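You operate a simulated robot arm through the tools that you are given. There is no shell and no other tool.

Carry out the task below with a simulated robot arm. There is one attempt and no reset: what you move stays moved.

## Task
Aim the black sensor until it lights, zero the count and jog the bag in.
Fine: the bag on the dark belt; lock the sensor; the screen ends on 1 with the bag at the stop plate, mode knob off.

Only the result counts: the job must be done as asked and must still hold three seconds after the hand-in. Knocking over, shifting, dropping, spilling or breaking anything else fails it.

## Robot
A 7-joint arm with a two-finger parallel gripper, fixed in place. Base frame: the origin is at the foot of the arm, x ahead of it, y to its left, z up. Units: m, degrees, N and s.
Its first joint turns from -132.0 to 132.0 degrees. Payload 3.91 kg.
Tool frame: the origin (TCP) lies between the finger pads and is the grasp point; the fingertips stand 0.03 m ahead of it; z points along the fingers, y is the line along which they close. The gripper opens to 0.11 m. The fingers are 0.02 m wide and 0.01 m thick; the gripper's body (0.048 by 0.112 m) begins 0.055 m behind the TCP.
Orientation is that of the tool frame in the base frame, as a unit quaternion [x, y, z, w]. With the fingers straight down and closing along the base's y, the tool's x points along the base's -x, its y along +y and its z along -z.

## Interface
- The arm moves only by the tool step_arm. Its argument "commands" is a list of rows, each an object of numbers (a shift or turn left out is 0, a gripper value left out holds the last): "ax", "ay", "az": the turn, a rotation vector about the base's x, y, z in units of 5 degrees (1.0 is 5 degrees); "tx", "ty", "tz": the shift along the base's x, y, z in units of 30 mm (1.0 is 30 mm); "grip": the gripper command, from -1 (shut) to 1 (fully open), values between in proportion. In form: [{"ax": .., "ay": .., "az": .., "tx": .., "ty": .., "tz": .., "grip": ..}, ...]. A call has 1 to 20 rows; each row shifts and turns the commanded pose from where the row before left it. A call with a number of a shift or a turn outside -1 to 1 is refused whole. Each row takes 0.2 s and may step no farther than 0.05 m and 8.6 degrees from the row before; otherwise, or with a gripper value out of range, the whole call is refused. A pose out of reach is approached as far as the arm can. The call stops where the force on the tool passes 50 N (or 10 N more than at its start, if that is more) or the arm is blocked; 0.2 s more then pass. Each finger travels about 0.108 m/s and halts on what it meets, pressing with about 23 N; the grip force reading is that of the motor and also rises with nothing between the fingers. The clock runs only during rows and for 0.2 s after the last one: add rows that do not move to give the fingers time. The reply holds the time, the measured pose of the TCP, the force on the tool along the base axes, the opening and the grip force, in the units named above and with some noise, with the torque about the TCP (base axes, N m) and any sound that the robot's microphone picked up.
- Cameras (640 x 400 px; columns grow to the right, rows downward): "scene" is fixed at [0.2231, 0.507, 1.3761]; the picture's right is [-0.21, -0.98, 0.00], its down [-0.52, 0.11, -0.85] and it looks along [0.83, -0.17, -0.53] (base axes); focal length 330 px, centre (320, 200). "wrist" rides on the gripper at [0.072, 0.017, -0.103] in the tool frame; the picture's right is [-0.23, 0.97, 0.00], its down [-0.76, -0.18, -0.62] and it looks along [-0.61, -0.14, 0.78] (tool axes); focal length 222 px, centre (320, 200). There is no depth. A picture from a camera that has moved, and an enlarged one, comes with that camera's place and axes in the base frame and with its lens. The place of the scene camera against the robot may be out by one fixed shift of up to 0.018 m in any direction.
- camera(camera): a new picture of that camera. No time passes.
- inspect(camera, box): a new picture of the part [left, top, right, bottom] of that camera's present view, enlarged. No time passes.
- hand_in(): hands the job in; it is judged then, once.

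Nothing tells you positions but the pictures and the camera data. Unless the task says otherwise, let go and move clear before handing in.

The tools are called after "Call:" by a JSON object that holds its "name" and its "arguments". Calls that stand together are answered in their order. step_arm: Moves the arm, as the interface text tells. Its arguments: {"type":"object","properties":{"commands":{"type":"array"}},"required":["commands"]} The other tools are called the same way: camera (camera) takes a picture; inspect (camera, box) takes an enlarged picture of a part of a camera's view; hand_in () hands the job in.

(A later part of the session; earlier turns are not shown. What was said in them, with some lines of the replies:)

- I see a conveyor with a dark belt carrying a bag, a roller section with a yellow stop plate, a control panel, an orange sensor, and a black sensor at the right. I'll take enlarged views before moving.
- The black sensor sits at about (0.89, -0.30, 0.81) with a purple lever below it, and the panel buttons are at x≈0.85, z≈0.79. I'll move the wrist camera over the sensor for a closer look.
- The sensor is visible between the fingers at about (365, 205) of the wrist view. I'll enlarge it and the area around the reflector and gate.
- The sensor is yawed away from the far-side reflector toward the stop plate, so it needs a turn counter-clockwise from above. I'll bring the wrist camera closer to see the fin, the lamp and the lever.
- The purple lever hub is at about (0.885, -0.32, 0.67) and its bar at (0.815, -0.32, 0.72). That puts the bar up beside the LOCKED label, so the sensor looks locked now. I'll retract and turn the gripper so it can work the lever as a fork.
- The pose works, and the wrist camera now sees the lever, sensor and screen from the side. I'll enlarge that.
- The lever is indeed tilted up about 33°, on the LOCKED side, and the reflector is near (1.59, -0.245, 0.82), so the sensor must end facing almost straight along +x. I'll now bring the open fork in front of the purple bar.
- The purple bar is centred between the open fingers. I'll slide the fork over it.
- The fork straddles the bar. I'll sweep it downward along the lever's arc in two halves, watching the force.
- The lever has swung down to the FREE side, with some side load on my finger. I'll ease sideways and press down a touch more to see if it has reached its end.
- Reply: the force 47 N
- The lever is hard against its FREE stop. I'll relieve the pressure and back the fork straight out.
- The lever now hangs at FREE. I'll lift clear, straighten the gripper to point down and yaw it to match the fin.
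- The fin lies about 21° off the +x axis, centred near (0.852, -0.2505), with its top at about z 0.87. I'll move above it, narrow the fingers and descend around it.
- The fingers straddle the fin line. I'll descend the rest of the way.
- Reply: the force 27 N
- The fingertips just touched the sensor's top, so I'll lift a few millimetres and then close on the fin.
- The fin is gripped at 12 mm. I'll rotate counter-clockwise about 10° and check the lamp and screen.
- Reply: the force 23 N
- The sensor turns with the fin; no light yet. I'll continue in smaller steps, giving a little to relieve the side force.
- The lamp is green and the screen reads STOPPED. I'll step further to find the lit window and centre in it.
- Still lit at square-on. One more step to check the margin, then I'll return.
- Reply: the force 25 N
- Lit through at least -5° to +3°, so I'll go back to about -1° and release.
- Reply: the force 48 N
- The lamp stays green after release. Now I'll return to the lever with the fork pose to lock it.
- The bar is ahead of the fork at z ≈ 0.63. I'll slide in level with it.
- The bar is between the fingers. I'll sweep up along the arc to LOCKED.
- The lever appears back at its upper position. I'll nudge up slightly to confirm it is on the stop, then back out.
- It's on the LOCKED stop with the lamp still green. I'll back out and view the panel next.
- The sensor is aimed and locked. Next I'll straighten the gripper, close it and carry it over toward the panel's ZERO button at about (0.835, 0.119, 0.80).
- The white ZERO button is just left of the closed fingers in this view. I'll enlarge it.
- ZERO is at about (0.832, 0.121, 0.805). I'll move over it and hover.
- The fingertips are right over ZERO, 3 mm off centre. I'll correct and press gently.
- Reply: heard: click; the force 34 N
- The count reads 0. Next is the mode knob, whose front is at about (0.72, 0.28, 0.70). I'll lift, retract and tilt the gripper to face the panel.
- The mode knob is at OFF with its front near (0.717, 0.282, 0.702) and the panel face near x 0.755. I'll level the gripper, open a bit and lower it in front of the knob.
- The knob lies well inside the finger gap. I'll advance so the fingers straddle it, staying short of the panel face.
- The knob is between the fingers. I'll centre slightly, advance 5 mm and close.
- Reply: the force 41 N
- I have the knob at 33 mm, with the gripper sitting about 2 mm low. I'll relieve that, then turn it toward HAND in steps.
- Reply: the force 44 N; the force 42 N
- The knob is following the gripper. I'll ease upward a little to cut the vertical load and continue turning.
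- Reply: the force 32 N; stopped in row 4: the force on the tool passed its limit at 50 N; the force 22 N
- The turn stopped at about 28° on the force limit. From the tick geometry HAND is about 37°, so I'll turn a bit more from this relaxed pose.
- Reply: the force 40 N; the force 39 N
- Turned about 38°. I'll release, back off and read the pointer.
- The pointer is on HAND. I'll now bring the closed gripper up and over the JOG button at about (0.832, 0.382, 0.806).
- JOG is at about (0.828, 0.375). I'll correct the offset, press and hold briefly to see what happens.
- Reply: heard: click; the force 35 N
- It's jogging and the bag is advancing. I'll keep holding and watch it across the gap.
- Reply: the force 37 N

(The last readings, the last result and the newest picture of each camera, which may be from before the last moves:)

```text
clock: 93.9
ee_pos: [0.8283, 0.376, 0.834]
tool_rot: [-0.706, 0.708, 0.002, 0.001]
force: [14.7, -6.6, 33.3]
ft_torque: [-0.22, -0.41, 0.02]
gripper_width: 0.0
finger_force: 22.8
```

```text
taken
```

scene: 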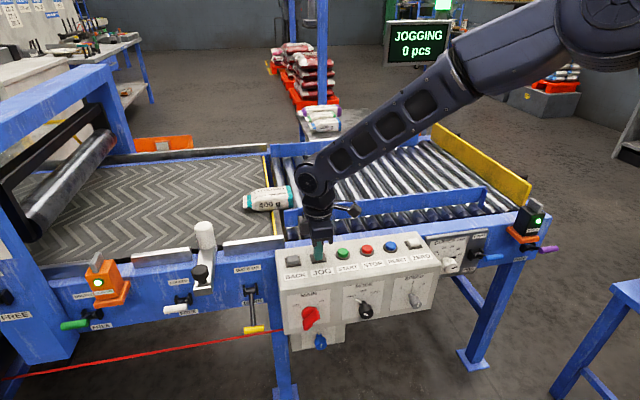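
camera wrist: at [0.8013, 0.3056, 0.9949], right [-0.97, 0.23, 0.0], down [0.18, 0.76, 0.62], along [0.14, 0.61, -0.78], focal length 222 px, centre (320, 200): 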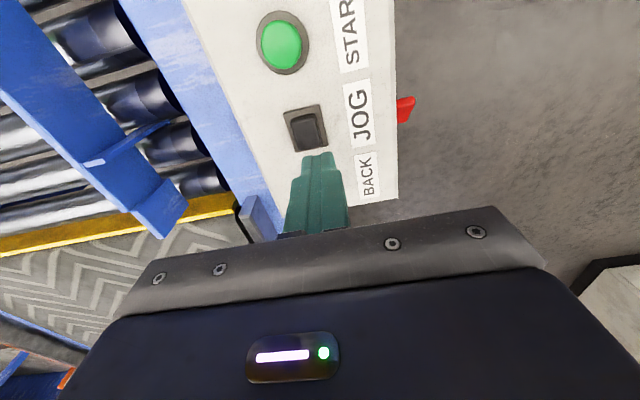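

The bag is crossing onto the rollers inside the guides. I'll keep holding.

Call:
{"name": "step_arm", "arguments": {"commands": [{}, {}, {}, {}, {}]}}

Call:
{"name": "camera", "arguments": {"camera": "scene"}}

```text
clock: 95.1
ee_pos: [0.827, 0.3776, 0.8344]
tool_rot: [-0.705, 0.709, 0.001, 0.0]
force: [12.1, -0.8, 35.5]
ft_torque: [-0.03, -0.31, 0.01]
gripper_width: 0.0001
finger_force: 22.5
```

```text
taken
```

scene: 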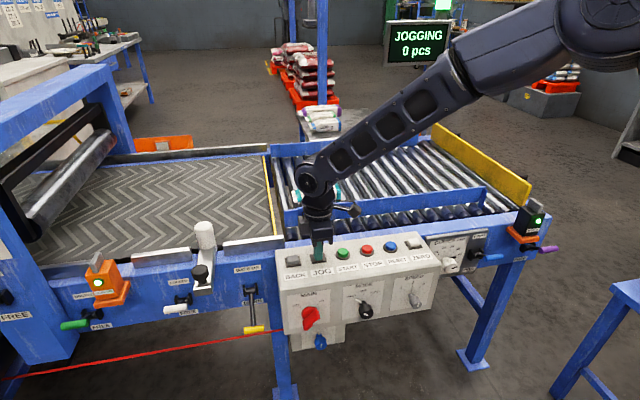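

Call:
{"name": "step_arm", "arguments": {"commands": [{}, {}, {}, {}, {}]}}

Call:
{"name": "camera", "arguments": {"camera": "scene"}}

```text
clock: 96.3
ee_pos: [0.8281, 0.3759, 0.8341]
tool_rot: [-0.705, 0.709, 0.002, -0.001]
force: [7.2, 3.1, 35.4]
ft_torque: [0.04, -0.18, -0.01]
gripper_width: 0.0
finger_force: 23.1
```

```text
taken
```

scene: 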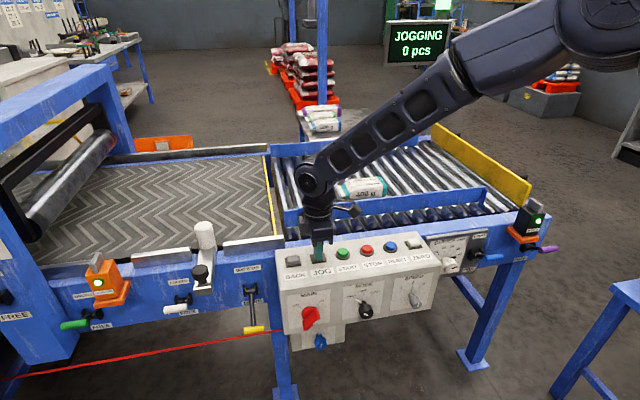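

The bag rides straight on the rollers. I'll keep holding as it nears the stop.

Call:
{"name": "step_arm", "arguments": {"commands": [{}, {}, {}, {}, {}]}}

Call:
{"name": "inspect", "arguments": {"camera": "scene", "box": [340, 10, 580, 260]}}

```text
clock: 97.5
ee_pos: [0.8278, 0.3769, 0.8336]
tool_rot: [-0.706, 0.708, 0.001, 0.0]
force: [2.6, 4.6, 35.8]
ft_torque: [0.11, -0.09, -0.02]
gripper_width: 0.0
finger_force: 23.3
```

```text
1.60 times, centred on (460, 135) of scene
camera zoom: at [0.2231, 0.507, 1.3761], right [-0.21, -0.98, 0.0], down [-0.52, 0.11, -0.85], along [0.83, -0.17, -0.53], focal length 528 px, centre (96, 304)
```

zoom: 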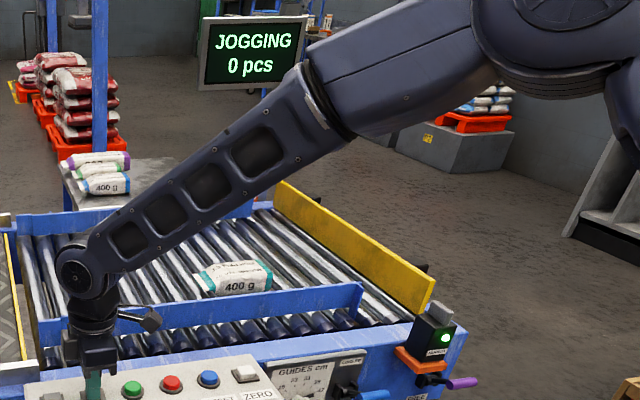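

Call:
{"name": "step_arm", "arguments": {"commands": [{}, {}, {}, {}, {}]}}

Call:
{"name": "inspect", "arguments": {"camera": "scene", "box": [340, 10, 580, 260]}}

```text
clock: 98.7
ee_pos: [0.828, 0.3763, 0.8349]
tool_rot: [-0.706, 0.708, 0.001, 0.0]
force: [-0.8, 5.0, 33.3]
ft_torque: [0.13, 0.03, -0.02]
gripper_width: 0.0
finger_force: 23.7
```

```text
1.60 times, centred on (460, 135) of scene
camera zoom: at [0.2231, 0.507, 1.3761], right [-0.21, -0.98, 0.0], down [-0.52, 0.11, -0.85], along [0.83, -0.17, -0.53], focal length 528 px, centre (96, 304)
```

zoom: 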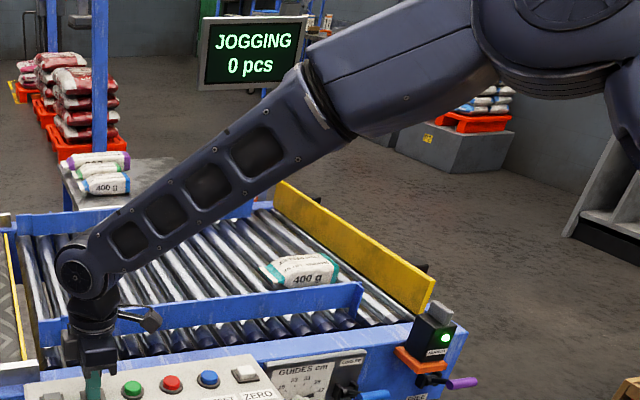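

Call:
{"name": "step_arm", "arguments": {"commands": [{}, {}, {}]}}

Call:
{"name": "inspect", "arguments": {"camera": "scene", "box": [340, 10, 580, 260]}}

```text
clock: 99.5
ee_pos: [0.8272, 0.3766, 0.8344]
tool_rot: [-0.706, 0.708, 0.001, -0.001]
force: [-2.7, 4.3, 35.2]
ft_torque: [0.13, 0.08, -0.01]
gripper_width: 0.0002
finger_force: 23.0
```

```text
1.60 times, centred on (460, 135) of scene
camera zoom: at [0.2231, 0.507, 1.3761], right [-0.21, -0.98, 0.0], down [-0.52, 0.11, -0.85], along [0.83, -0.17, -0.53], focal length 528 px, centre (96, 304)
```

zoom: 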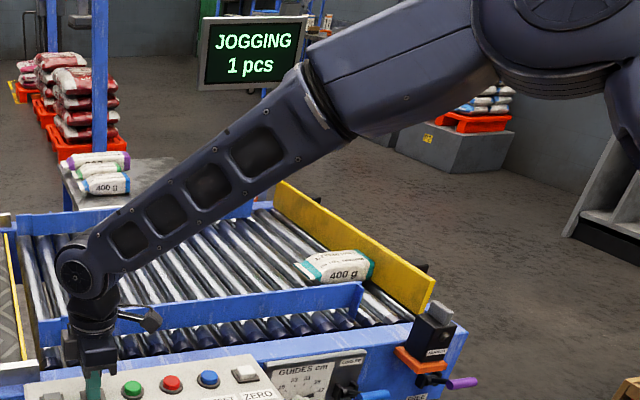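

The count is 1 and the bag is all but at the plate. One more short hold to seat it.

Call:
{"name": "step_arm", "arguments": {"commands": [{}]}}

Call:
{"name": "inspect", "arguments": {"camera": "scene", "box": [400, 140, 560, 240]}}

Call:
{"name": "inspect", "arguments": {"camera": "scene", "box": [370, 10, 470, 80]}}

```text
clock: 99.9
ee_pos: [0.8277, 0.3767, 0.8337]
tool_rot: [-0.706, 0.708, 0.002, 0.0]
force: [-2.6, 4.6, 35.3]
ft_torque: [0.11, 0.06, 0.0]
gripper_width: 0.0
finger_force: 22.9
```

```text
4.00 times, centred on (480, 190) of scene
camera zoom: at [0.2231, 0.507, 1.3761], right [-0.21, -0.98, 0.0], down [-0.52, 0.11, -0.85], along [0.83, -0.17, -0.53], focal length 1321 px, centre (-320, 240)
```

zoom: 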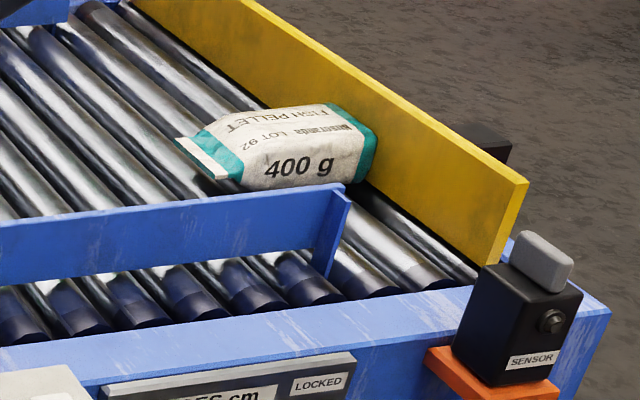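

```text
5.71 times, centred on (420, 45) of scene
camera zoom: at [0.2231, 0.507, 1.3761], right [-0.21, -0.98, 0.0], down [-0.52, 0.11, -0.85], along [0.83, -0.17, -0.53], focal length 1887 px, centre (-251, 1086)
```

zoom: 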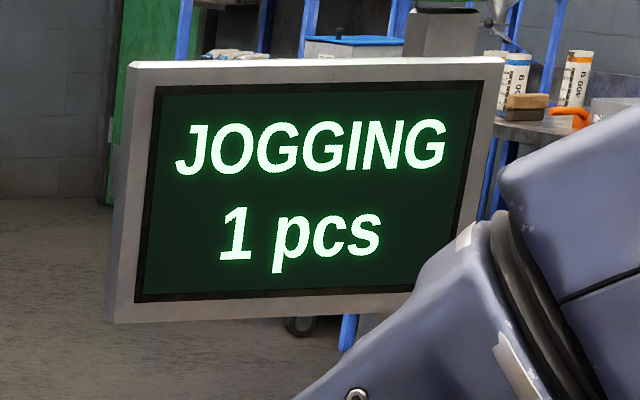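

The bag rests against the stop plate and the screen shows 1. I'll release JOG and go back for the mode knob.

Call:
{"name": "step_arm", "arguments": {"commands": [{"tz": 0.5}, {"tz": 1}, {"tz": 1}, {"tz": 0.8}, {"tx": -0.9}, {"tx": -0.9}, {"tx": -0.9}, {"tx": -0.9}, {"tx": -0.9}, {"tx": -0.9}, {"tx": -0.9}, {"tx": -0.3}, {}]}}

Call:
{"name": "camera", "arguments": {"camera": "scene"}}

Call:
{"name": "step_arm", "arguments": {"commands": [{"ay": -1, "ty": -0.17, "grip": 0.3}, {"ay": -1, "ty": -0.17}, {"ay": -1, "ty": -0.17}, {"ay": -1, "ty": -0.17}, {"ay": -1, "ty": -0.17}, {"ay": -1, "ty": -0.17}, {"ay": -1, "ty": -0.17}, {"ay": -1, "ty": -0.17}, {"ay": -1, "ty": -0.17}, {"ay": -1, "ty": -0.17}, {"ay": -1, "ty": -0.17}, {"ay": -1, "ty": -0.17}, {"ay": -1, "ty": -0.17}, {"ay": -1, "ty": -0.17}, {"ay": -1, "ty": -0.17}, {"ay": -1, "ty": -0.17}, {"ay": -1, "ty": -0.17}, {"ay": -1, "ty": -0.17}, {}]}}

```text
clock: 102.7
ee_pos: [0.6285, 0.3744, 0.9314]
tool_rot: [-0.706, 0.708, 0.002, 0.0]
force: [-0.2, 0.4, -0.5]
ft_torque: [-0.01, 0.01, 0.03]
gripper_width: 0.0
finger_force: 23.0
```

```text
taken
```

scene: 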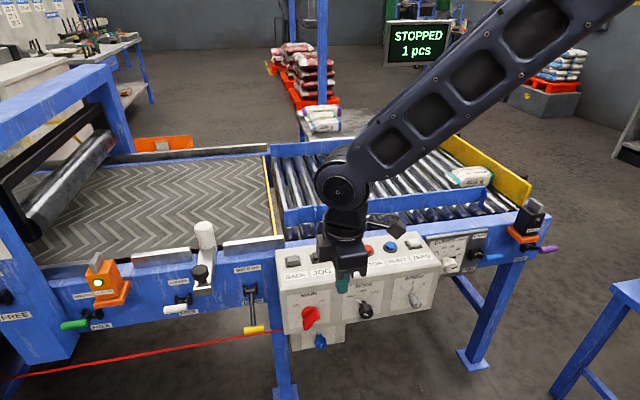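

```text
clock: 106.7
ee_pos: [0.629, 0.2843, 0.933]
tool_rot: [-0.5, 0.501, -0.498, 0.5]
force: [0.4, -0.4, -0.1]
ft_torque: [-0.01, -0.02, -0.01]
gripper_width: 0.0717
finger_force: 0.1
```

Stopped at 1 piece. I'll lower in front of the knob with the same roll I released it at.

Call:
{"name": "step_arm", "arguments": {"commands": [{"tz": -0.935, "ax": -0.95, "ty": -0.01}, {"tz": -0.935, "ax": -0.95}, {"tz": -0.935, "ax": -0.95}, {"tz": -0.935, "ax": -0.95}, {"tz": -0.935, "ax": -0.95}, {"tz": -0.935, "ax": -0.95}, {"tz": -0.935, "ax": -0.95}, {"tz": -0.935, "ax": -0.95}, {}]}}

Call:
{"name": "inspect", "arguments": {"camera": "wrist", "box": [200, 20, 460, 210]}}

```text
clock: 108.7
ee_pos: [0.6295, 0.2821, 0.7071]
tool_rot: [0.636, -0.312, 0.634, -0.309]
force: [-0.2, -0.1, -0.2]
ft_torque: [-0.03, -0.02, -0.02]
gripper_width: 0.0713
finger_force: 0.1
```

```text
2.11 times, centred on (330, 115) of wrist
camera zoom: at [0.5247, 0.2145, 0.7388], right [0.0, -0.42, -0.91], down [-0.62, 0.71, -0.33], along [0.78, 0.57, -0.26], focal length 468 px, centre (299, 379)
```

zoom: 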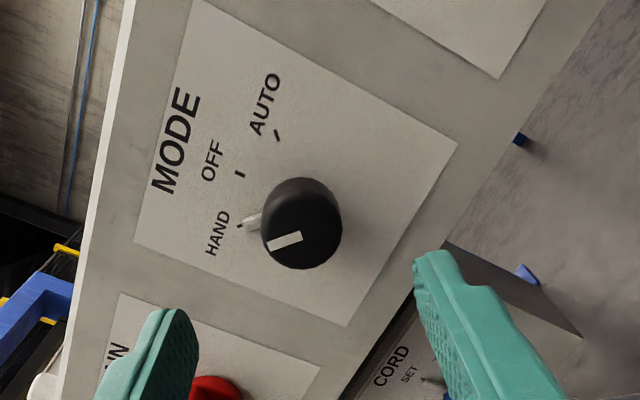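

Same geometry as before. I'll advance, close and check the load.

Call:
{"name": "step_arm", "arguments": {"commands": [{"tx": 0.9}, {"tx": 0.9}, {"tx": 0.87}, {}, {"grip": -0.1}, {"grip": -0.4}, {"grip": -0.6}, {"grip": -1}, {}]}}

Call:
{"name": "inspect", "arguments": {"camera": "wrist", "box": [200, 60, 460, 250]}}

```text
clock: 110.6
ee_pos: [0.7083, 0.282, 0.7082]
tool_rot: [0.638, -0.312, 0.633, -0.307]
force: [12.0, 1.8, -11.5]
ft_torque: [0.22, 0.4, 0.37]
gripper_width: 0.0334
finger_force: 45.1
stopped in row 9: the force on the tool passed its limit at 52 N (the readings are from after the stop); the commanded pose is now the measured one
```

```text
2.11 times, centred on (330, 155) of wrist
camera zoom: at [0.6055, 0.2146, 0.7378], right [-0.01, -0.42, -0.91], down [-0.62, 0.71, -0.32], along [0.78, 0.56, -0.27], focal length 468 px, centre (299, 295)
```

zoom: 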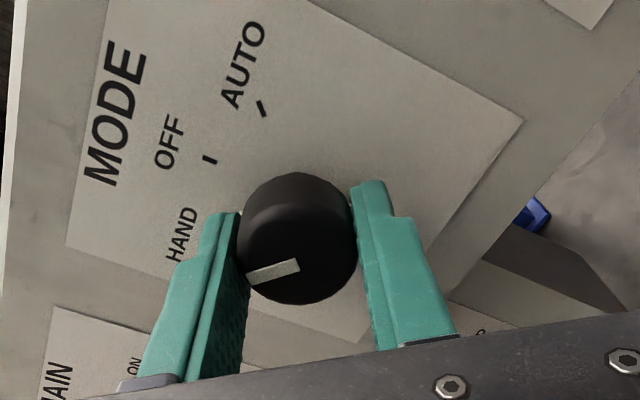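

Gripped. I'll turn back toward OFF in steps.

Call:
{"name": "step_arm", "arguments": {"commands": [{"ax": 0.7}, {"ax": 0.7}, {"ax": 0.7}, {}]}}

Call:
{"name": "step_arm", "arguments": {"commands": [{"ax": 0.7}, {"ax": 0.7}, {"ax": 0.7}, {}]}}

Call:
{"name": "inspect", "arguments": {"camera": "wrist", "box": [200, 60, 460, 250]}}

```text
clock: 111.6
ee_pos: [0.7088, 0.2811, 0.707]
tool_rot: [0.607, -0.37, 0.601, -0.366]
force: [12.7, 5.1, -7.4]
ft_torque: [-0.02, -0.06, -0.18]
gripper_width: 0.0331
finger_force: 45.2
```

```text
clock: 112.6
ee_pos: [0.7104, 0.2824, 0.7081]
tool_rot: [0.571, -0.422, 0.566, -0.419]
force: [18.3, 16.0, 2.0]
ft_torque: [-0.03, -0.14, 0.06]
gripper_width: 0.0333
finger_force: 45.0
```

```text
2.11 times, centred on (330, 155) of wrist
camera zoom: at [0.6054, 0.2077, 0.7121], right [-0.01, -0.07, -1.0], down [-0.62, 0.78, -0.05], along [0.78, 0.62, -0.05], focal length 468 px, centre (299, 295)
```

zoom: 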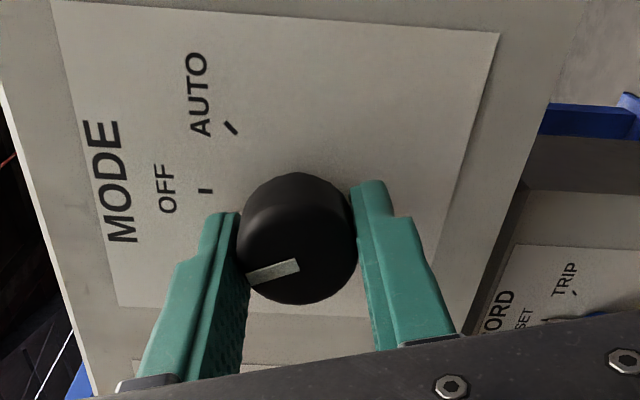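

Call:
{"name": "step_arm", "arguments": {"commands": [{"ax": 0.7}, {"ax": 0.7}, {"ax": 0.7}, {}]}}

Call:
{"name": "step_arm", "arguments": {"commands": [{"ax": 0.7}, {"ax": 0.65}, {}]}}

Call:
{"name": "inspect", "arguments": {"camera": "wrist", "box": [200, 60, 460, 250]}}

```text
clock: 113.6
ee_pos: [0.7092, 0.2821, 0.7088]
tool_rot: [0.528, -0.473, 0.526, -0.47]
force: [21.5, 13.0, 18.9]
ft_torque: [-0.04, -0.41, 0.12]
gripper_width: 0.0332
finger_force: 44.9
```

```text
clock: 114.4
ee_pos: [0.71, 0.2824, 0.708]
tool_rot: [-0.501, 0.503, -0.496, 0.5]
force: [16.6, 7.9, 38.2]
ft_torque: [-0.05, -0.65, -0.03]
gripper_width: 0.0333
finger_force: 44.8
```

```text
2.11 times, centred on (330, 155) of wrist
camera zoom: at [0.6053, 0.2093, 0.6903], right [-0.01, 0.23, -0.97], down [-0.62, 0.76, 0.19], along [0.78, 0.61, 0.14], focal length 468 px, centre (299, 295)
```

zoom: 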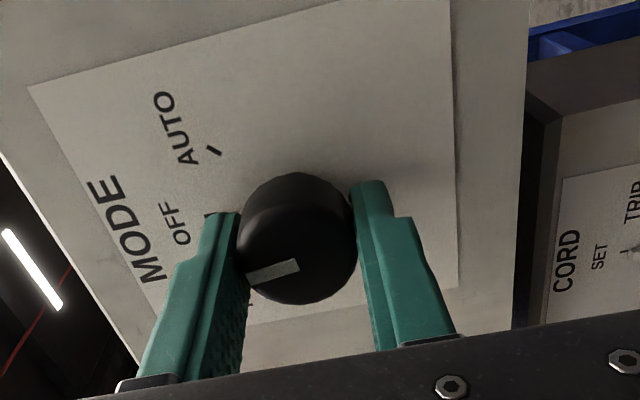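

The knob mark is back where it was at the start. I'll release, back off and check the pointer.

Call:
{"name": "step_arm", "arguments": {"commands": [{"grip": -0.1}, {"grip": 0.2}, {"grip": 0.3}, {}, {"tx": -0.8}, {"tx": -1}, {"tx": -0.9}, {}]}}

Call:
{"name": "inspect", "arguments": {"camera": "wrist", "box": [200, 40, 420, 220]}}

```text
clock: 116.2
ee_pos: [0.6316, 0.2823, 0.708]
tool_rot: [-0.502, 0.502, -0.497, 0.499]
force: [0.3, 0.1, -0.1]
ft_torque: [0.03, 0.0, 0.01]
gripper_width: 0.0715
finger_force: 0.1
```

```text
2.22 times, centred on (310, 130) of wrist
camera zoom: at [0.5273, 0.2097, 0.691], right [-0.01, 0.23, -0.97], down [-0.62, 0.76, 0.19], along [0.78, 0.61, 0.14], focal length 494 px, centre (342, 356)
```

zoom: 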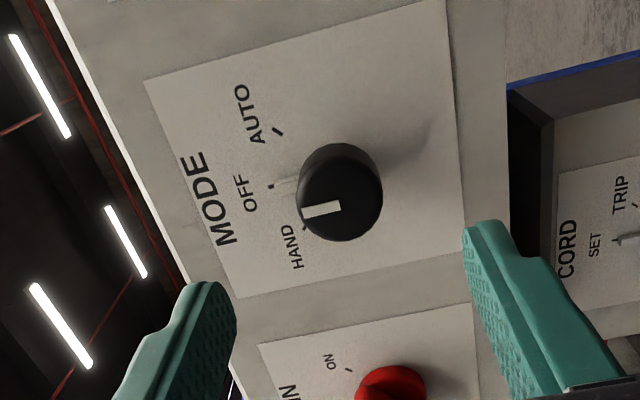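

The pointer is on OFF. I'll raise the arm clear and check the whole scene.

Call:
{"name": "step_arm", "arguments": {"commands": [{"tz": 1}, {"tz": 1}, {"tz": 1}, {"tz": 1}, {"tz": 1}, {"tz": 1}, {"tz": 1}, {"tz": 1}, {"tz": 1}, {"ty": -1}, {"ty": -1}, {"ty": -1}, {"ty": -1}, {"ty": -1}, {"ty": -1}, {"ty": -1}, {"ty": -1}, {"ty": -1}, {}]}}

Call:
{"name": "camera", "arguments": {"camera": "scene"}}

Call:
{"name": "inspect", "arguments": {"camera": "scene", "box": [280, 240, 440, 350]}}

Call:
{"name": "inspect", "arguments": {"camera": "scene", "box": [420, 140, 580, 260]}}

Call:
{"name": "inspect", "arguments": {"camera": "scene", "box": [370, 10, 470, 80]}}

```text
clock: 120.2
ee_pos: [0.6947, 0.0557, 0.9578]
tool_rot: [-0.502, 0.502, -0.497, 0.499]
force: [0.3, -0.2, 0.2]
ft_torque: [-0.01, 0.02, -0.01]
gripper_width: 0.0713
finger_force: 0.1
out of reach, approached as far as the arm can: row 13, 14, 15, 16, 17, 18
```

```text
taken
```

scene: 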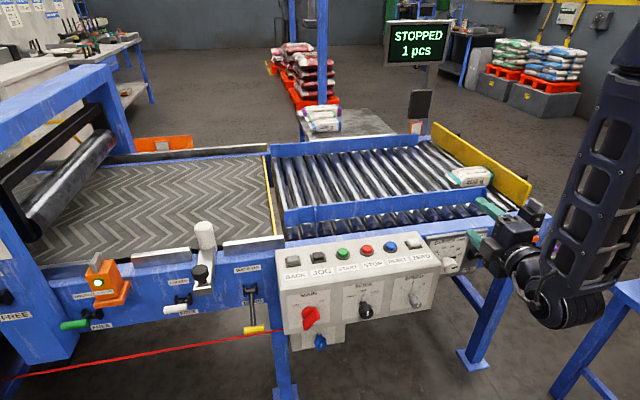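

```text
3.64 times, centred on (360, 295) of scene
camera zoom: at [0.2231, 0.507, 1.3761], right [-0.21, -0.98, 0.0], down [-0.52, 0.11, -0.85], along [0.83, -0.17, -0.53], focal length 1201 px, centre (174, -146)
```

zoom: 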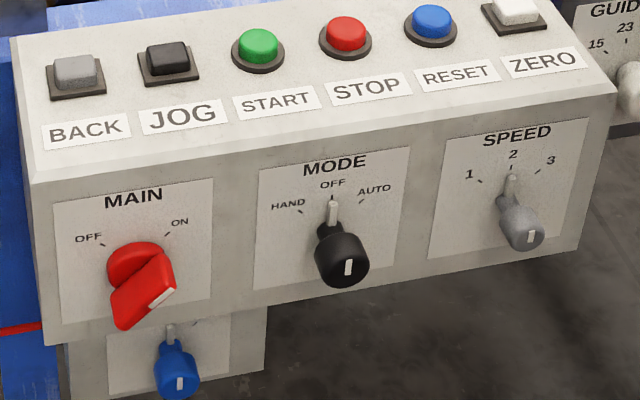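

```text
3.33 times, centred on (500, 200) of scene
camera zoom: at [0.2231, 0.507, 1.3761], right [-0.21, -0.98, 0.0], down [-0.52, 0.11, -0.85], along [0.83, -0.17, -0.53], focal length 1101 px, centre (-280, 200)
```

zoom: 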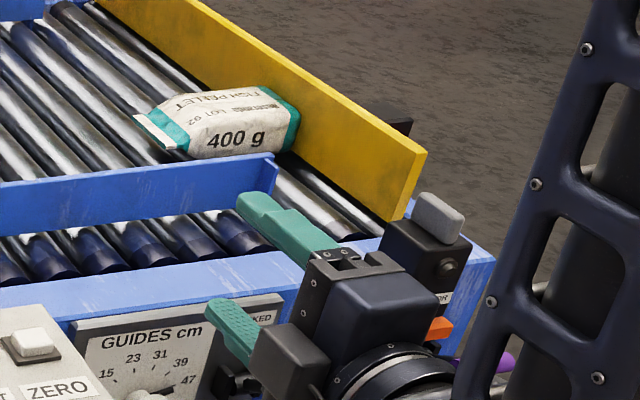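

```text
5.71 times, centred on (420, 45) of scene
camera zoom: at [0.2231, 0.507, 1.3761], right [-0.21, -0.98, 0.0], down [-0.52, 0.11, -0.85], along [0.83, -0.17, -0.53], focal length 1887 px, centre (-251, 1086)
```

zoom: 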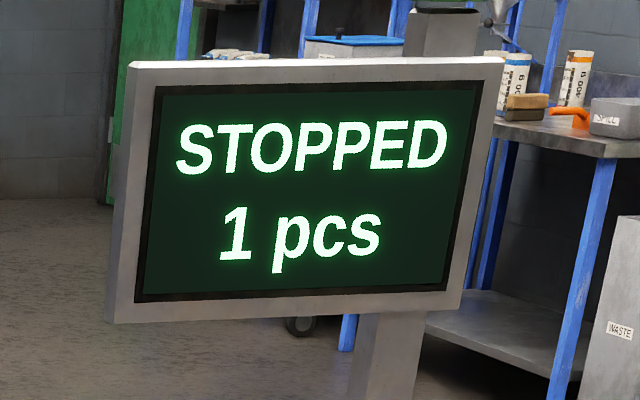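

Everything reads right, but the arm hides the sensor lever. I'll shift up and back to confirm it before handing in.

Call:
{"name": "step_arm", "arguments": {"commands": [{"ty": 1, "tz": 0.3}, {"ty": 1, "tz": 0.5}, {"ty": 1, "tz": 0.5}, {"ty": 1, "tz": 0.5}, {"ty": 1, "tz": 0.5}, {"ty": 1, "tz": 0.5}, {"ty": 1}, {"ty": 1}, {}]}}

Call:
{"name": "camera", "arguments": {"camera": "scene"}}

Call:
{"name": "inspect", "arguments": {"camera": "scene", "box": [440, 150, 600, 270]}}

```text
clock: 122.2
ee_pos: [0.6974, 0.2967, 1.0418]
tool_rot: [-0.501, 0.503, -0.496, 0.5]
force: [0.0, 0.3, 0.5]
ft_torque: [0.01, 0.01, -0.02]
gripper_width: 0.071
finger_force: 0.1
```

```text
taken
```

scene: 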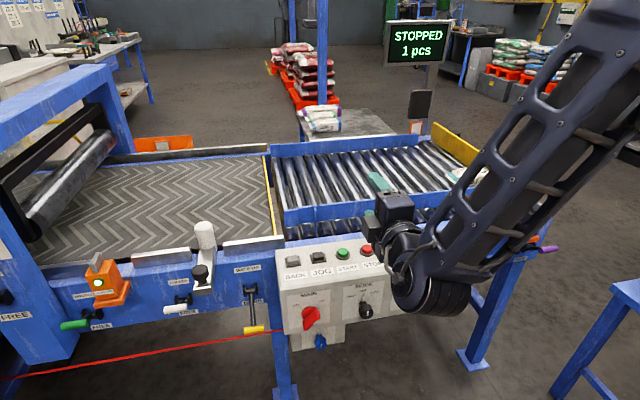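

```text
3.33 times, centred on (520, 210) of scene
camera zoom: at [0.2231, 0.507, 1.3761], right [-0.21, -0.98, 0.0], down [-0.52, 0.11, -0.85], along [0.83, -0.17, -0.53], focal length 1101 px, centre (-347, 167)
```

zoom: 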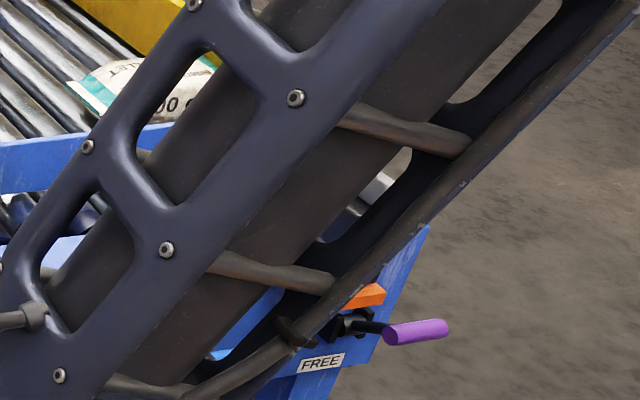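

The purple lever is up at LOCKED, the screen reads "STOPPED, 1 pcs", the bag is against the stop plate and the mode knob is at OFF. The arm is clear of everything, so I'm handing in.

Call:
{"name": "hand_in", "arguments": {}}

```text
The job is handed in.
```

The job is done and handed in. I haven't seen the judge's result.

- **Sensor:** I freed the purple lever and turned the black sensor until its lamp went green. It stayed lit over at least 8° of turn, and I set it inside that range. I then moved the lever back up to LOCKED, and the lamp stayed green. The lamp is dark now because the bag is blocking the beam.
- **Count:** I pressed ZERO and the screen went from 56 to 0. It read "STOPPED, 1 pcs" when I handed in.
- **Bag:** With the mode knob on HAND, I held JOG until the bag from the dark belt rested against the yellow stop plate.
- **Mode knob:** It is back on OFF.

The gripper is open and clear of the line. I saw nothing else moved or knocked over.
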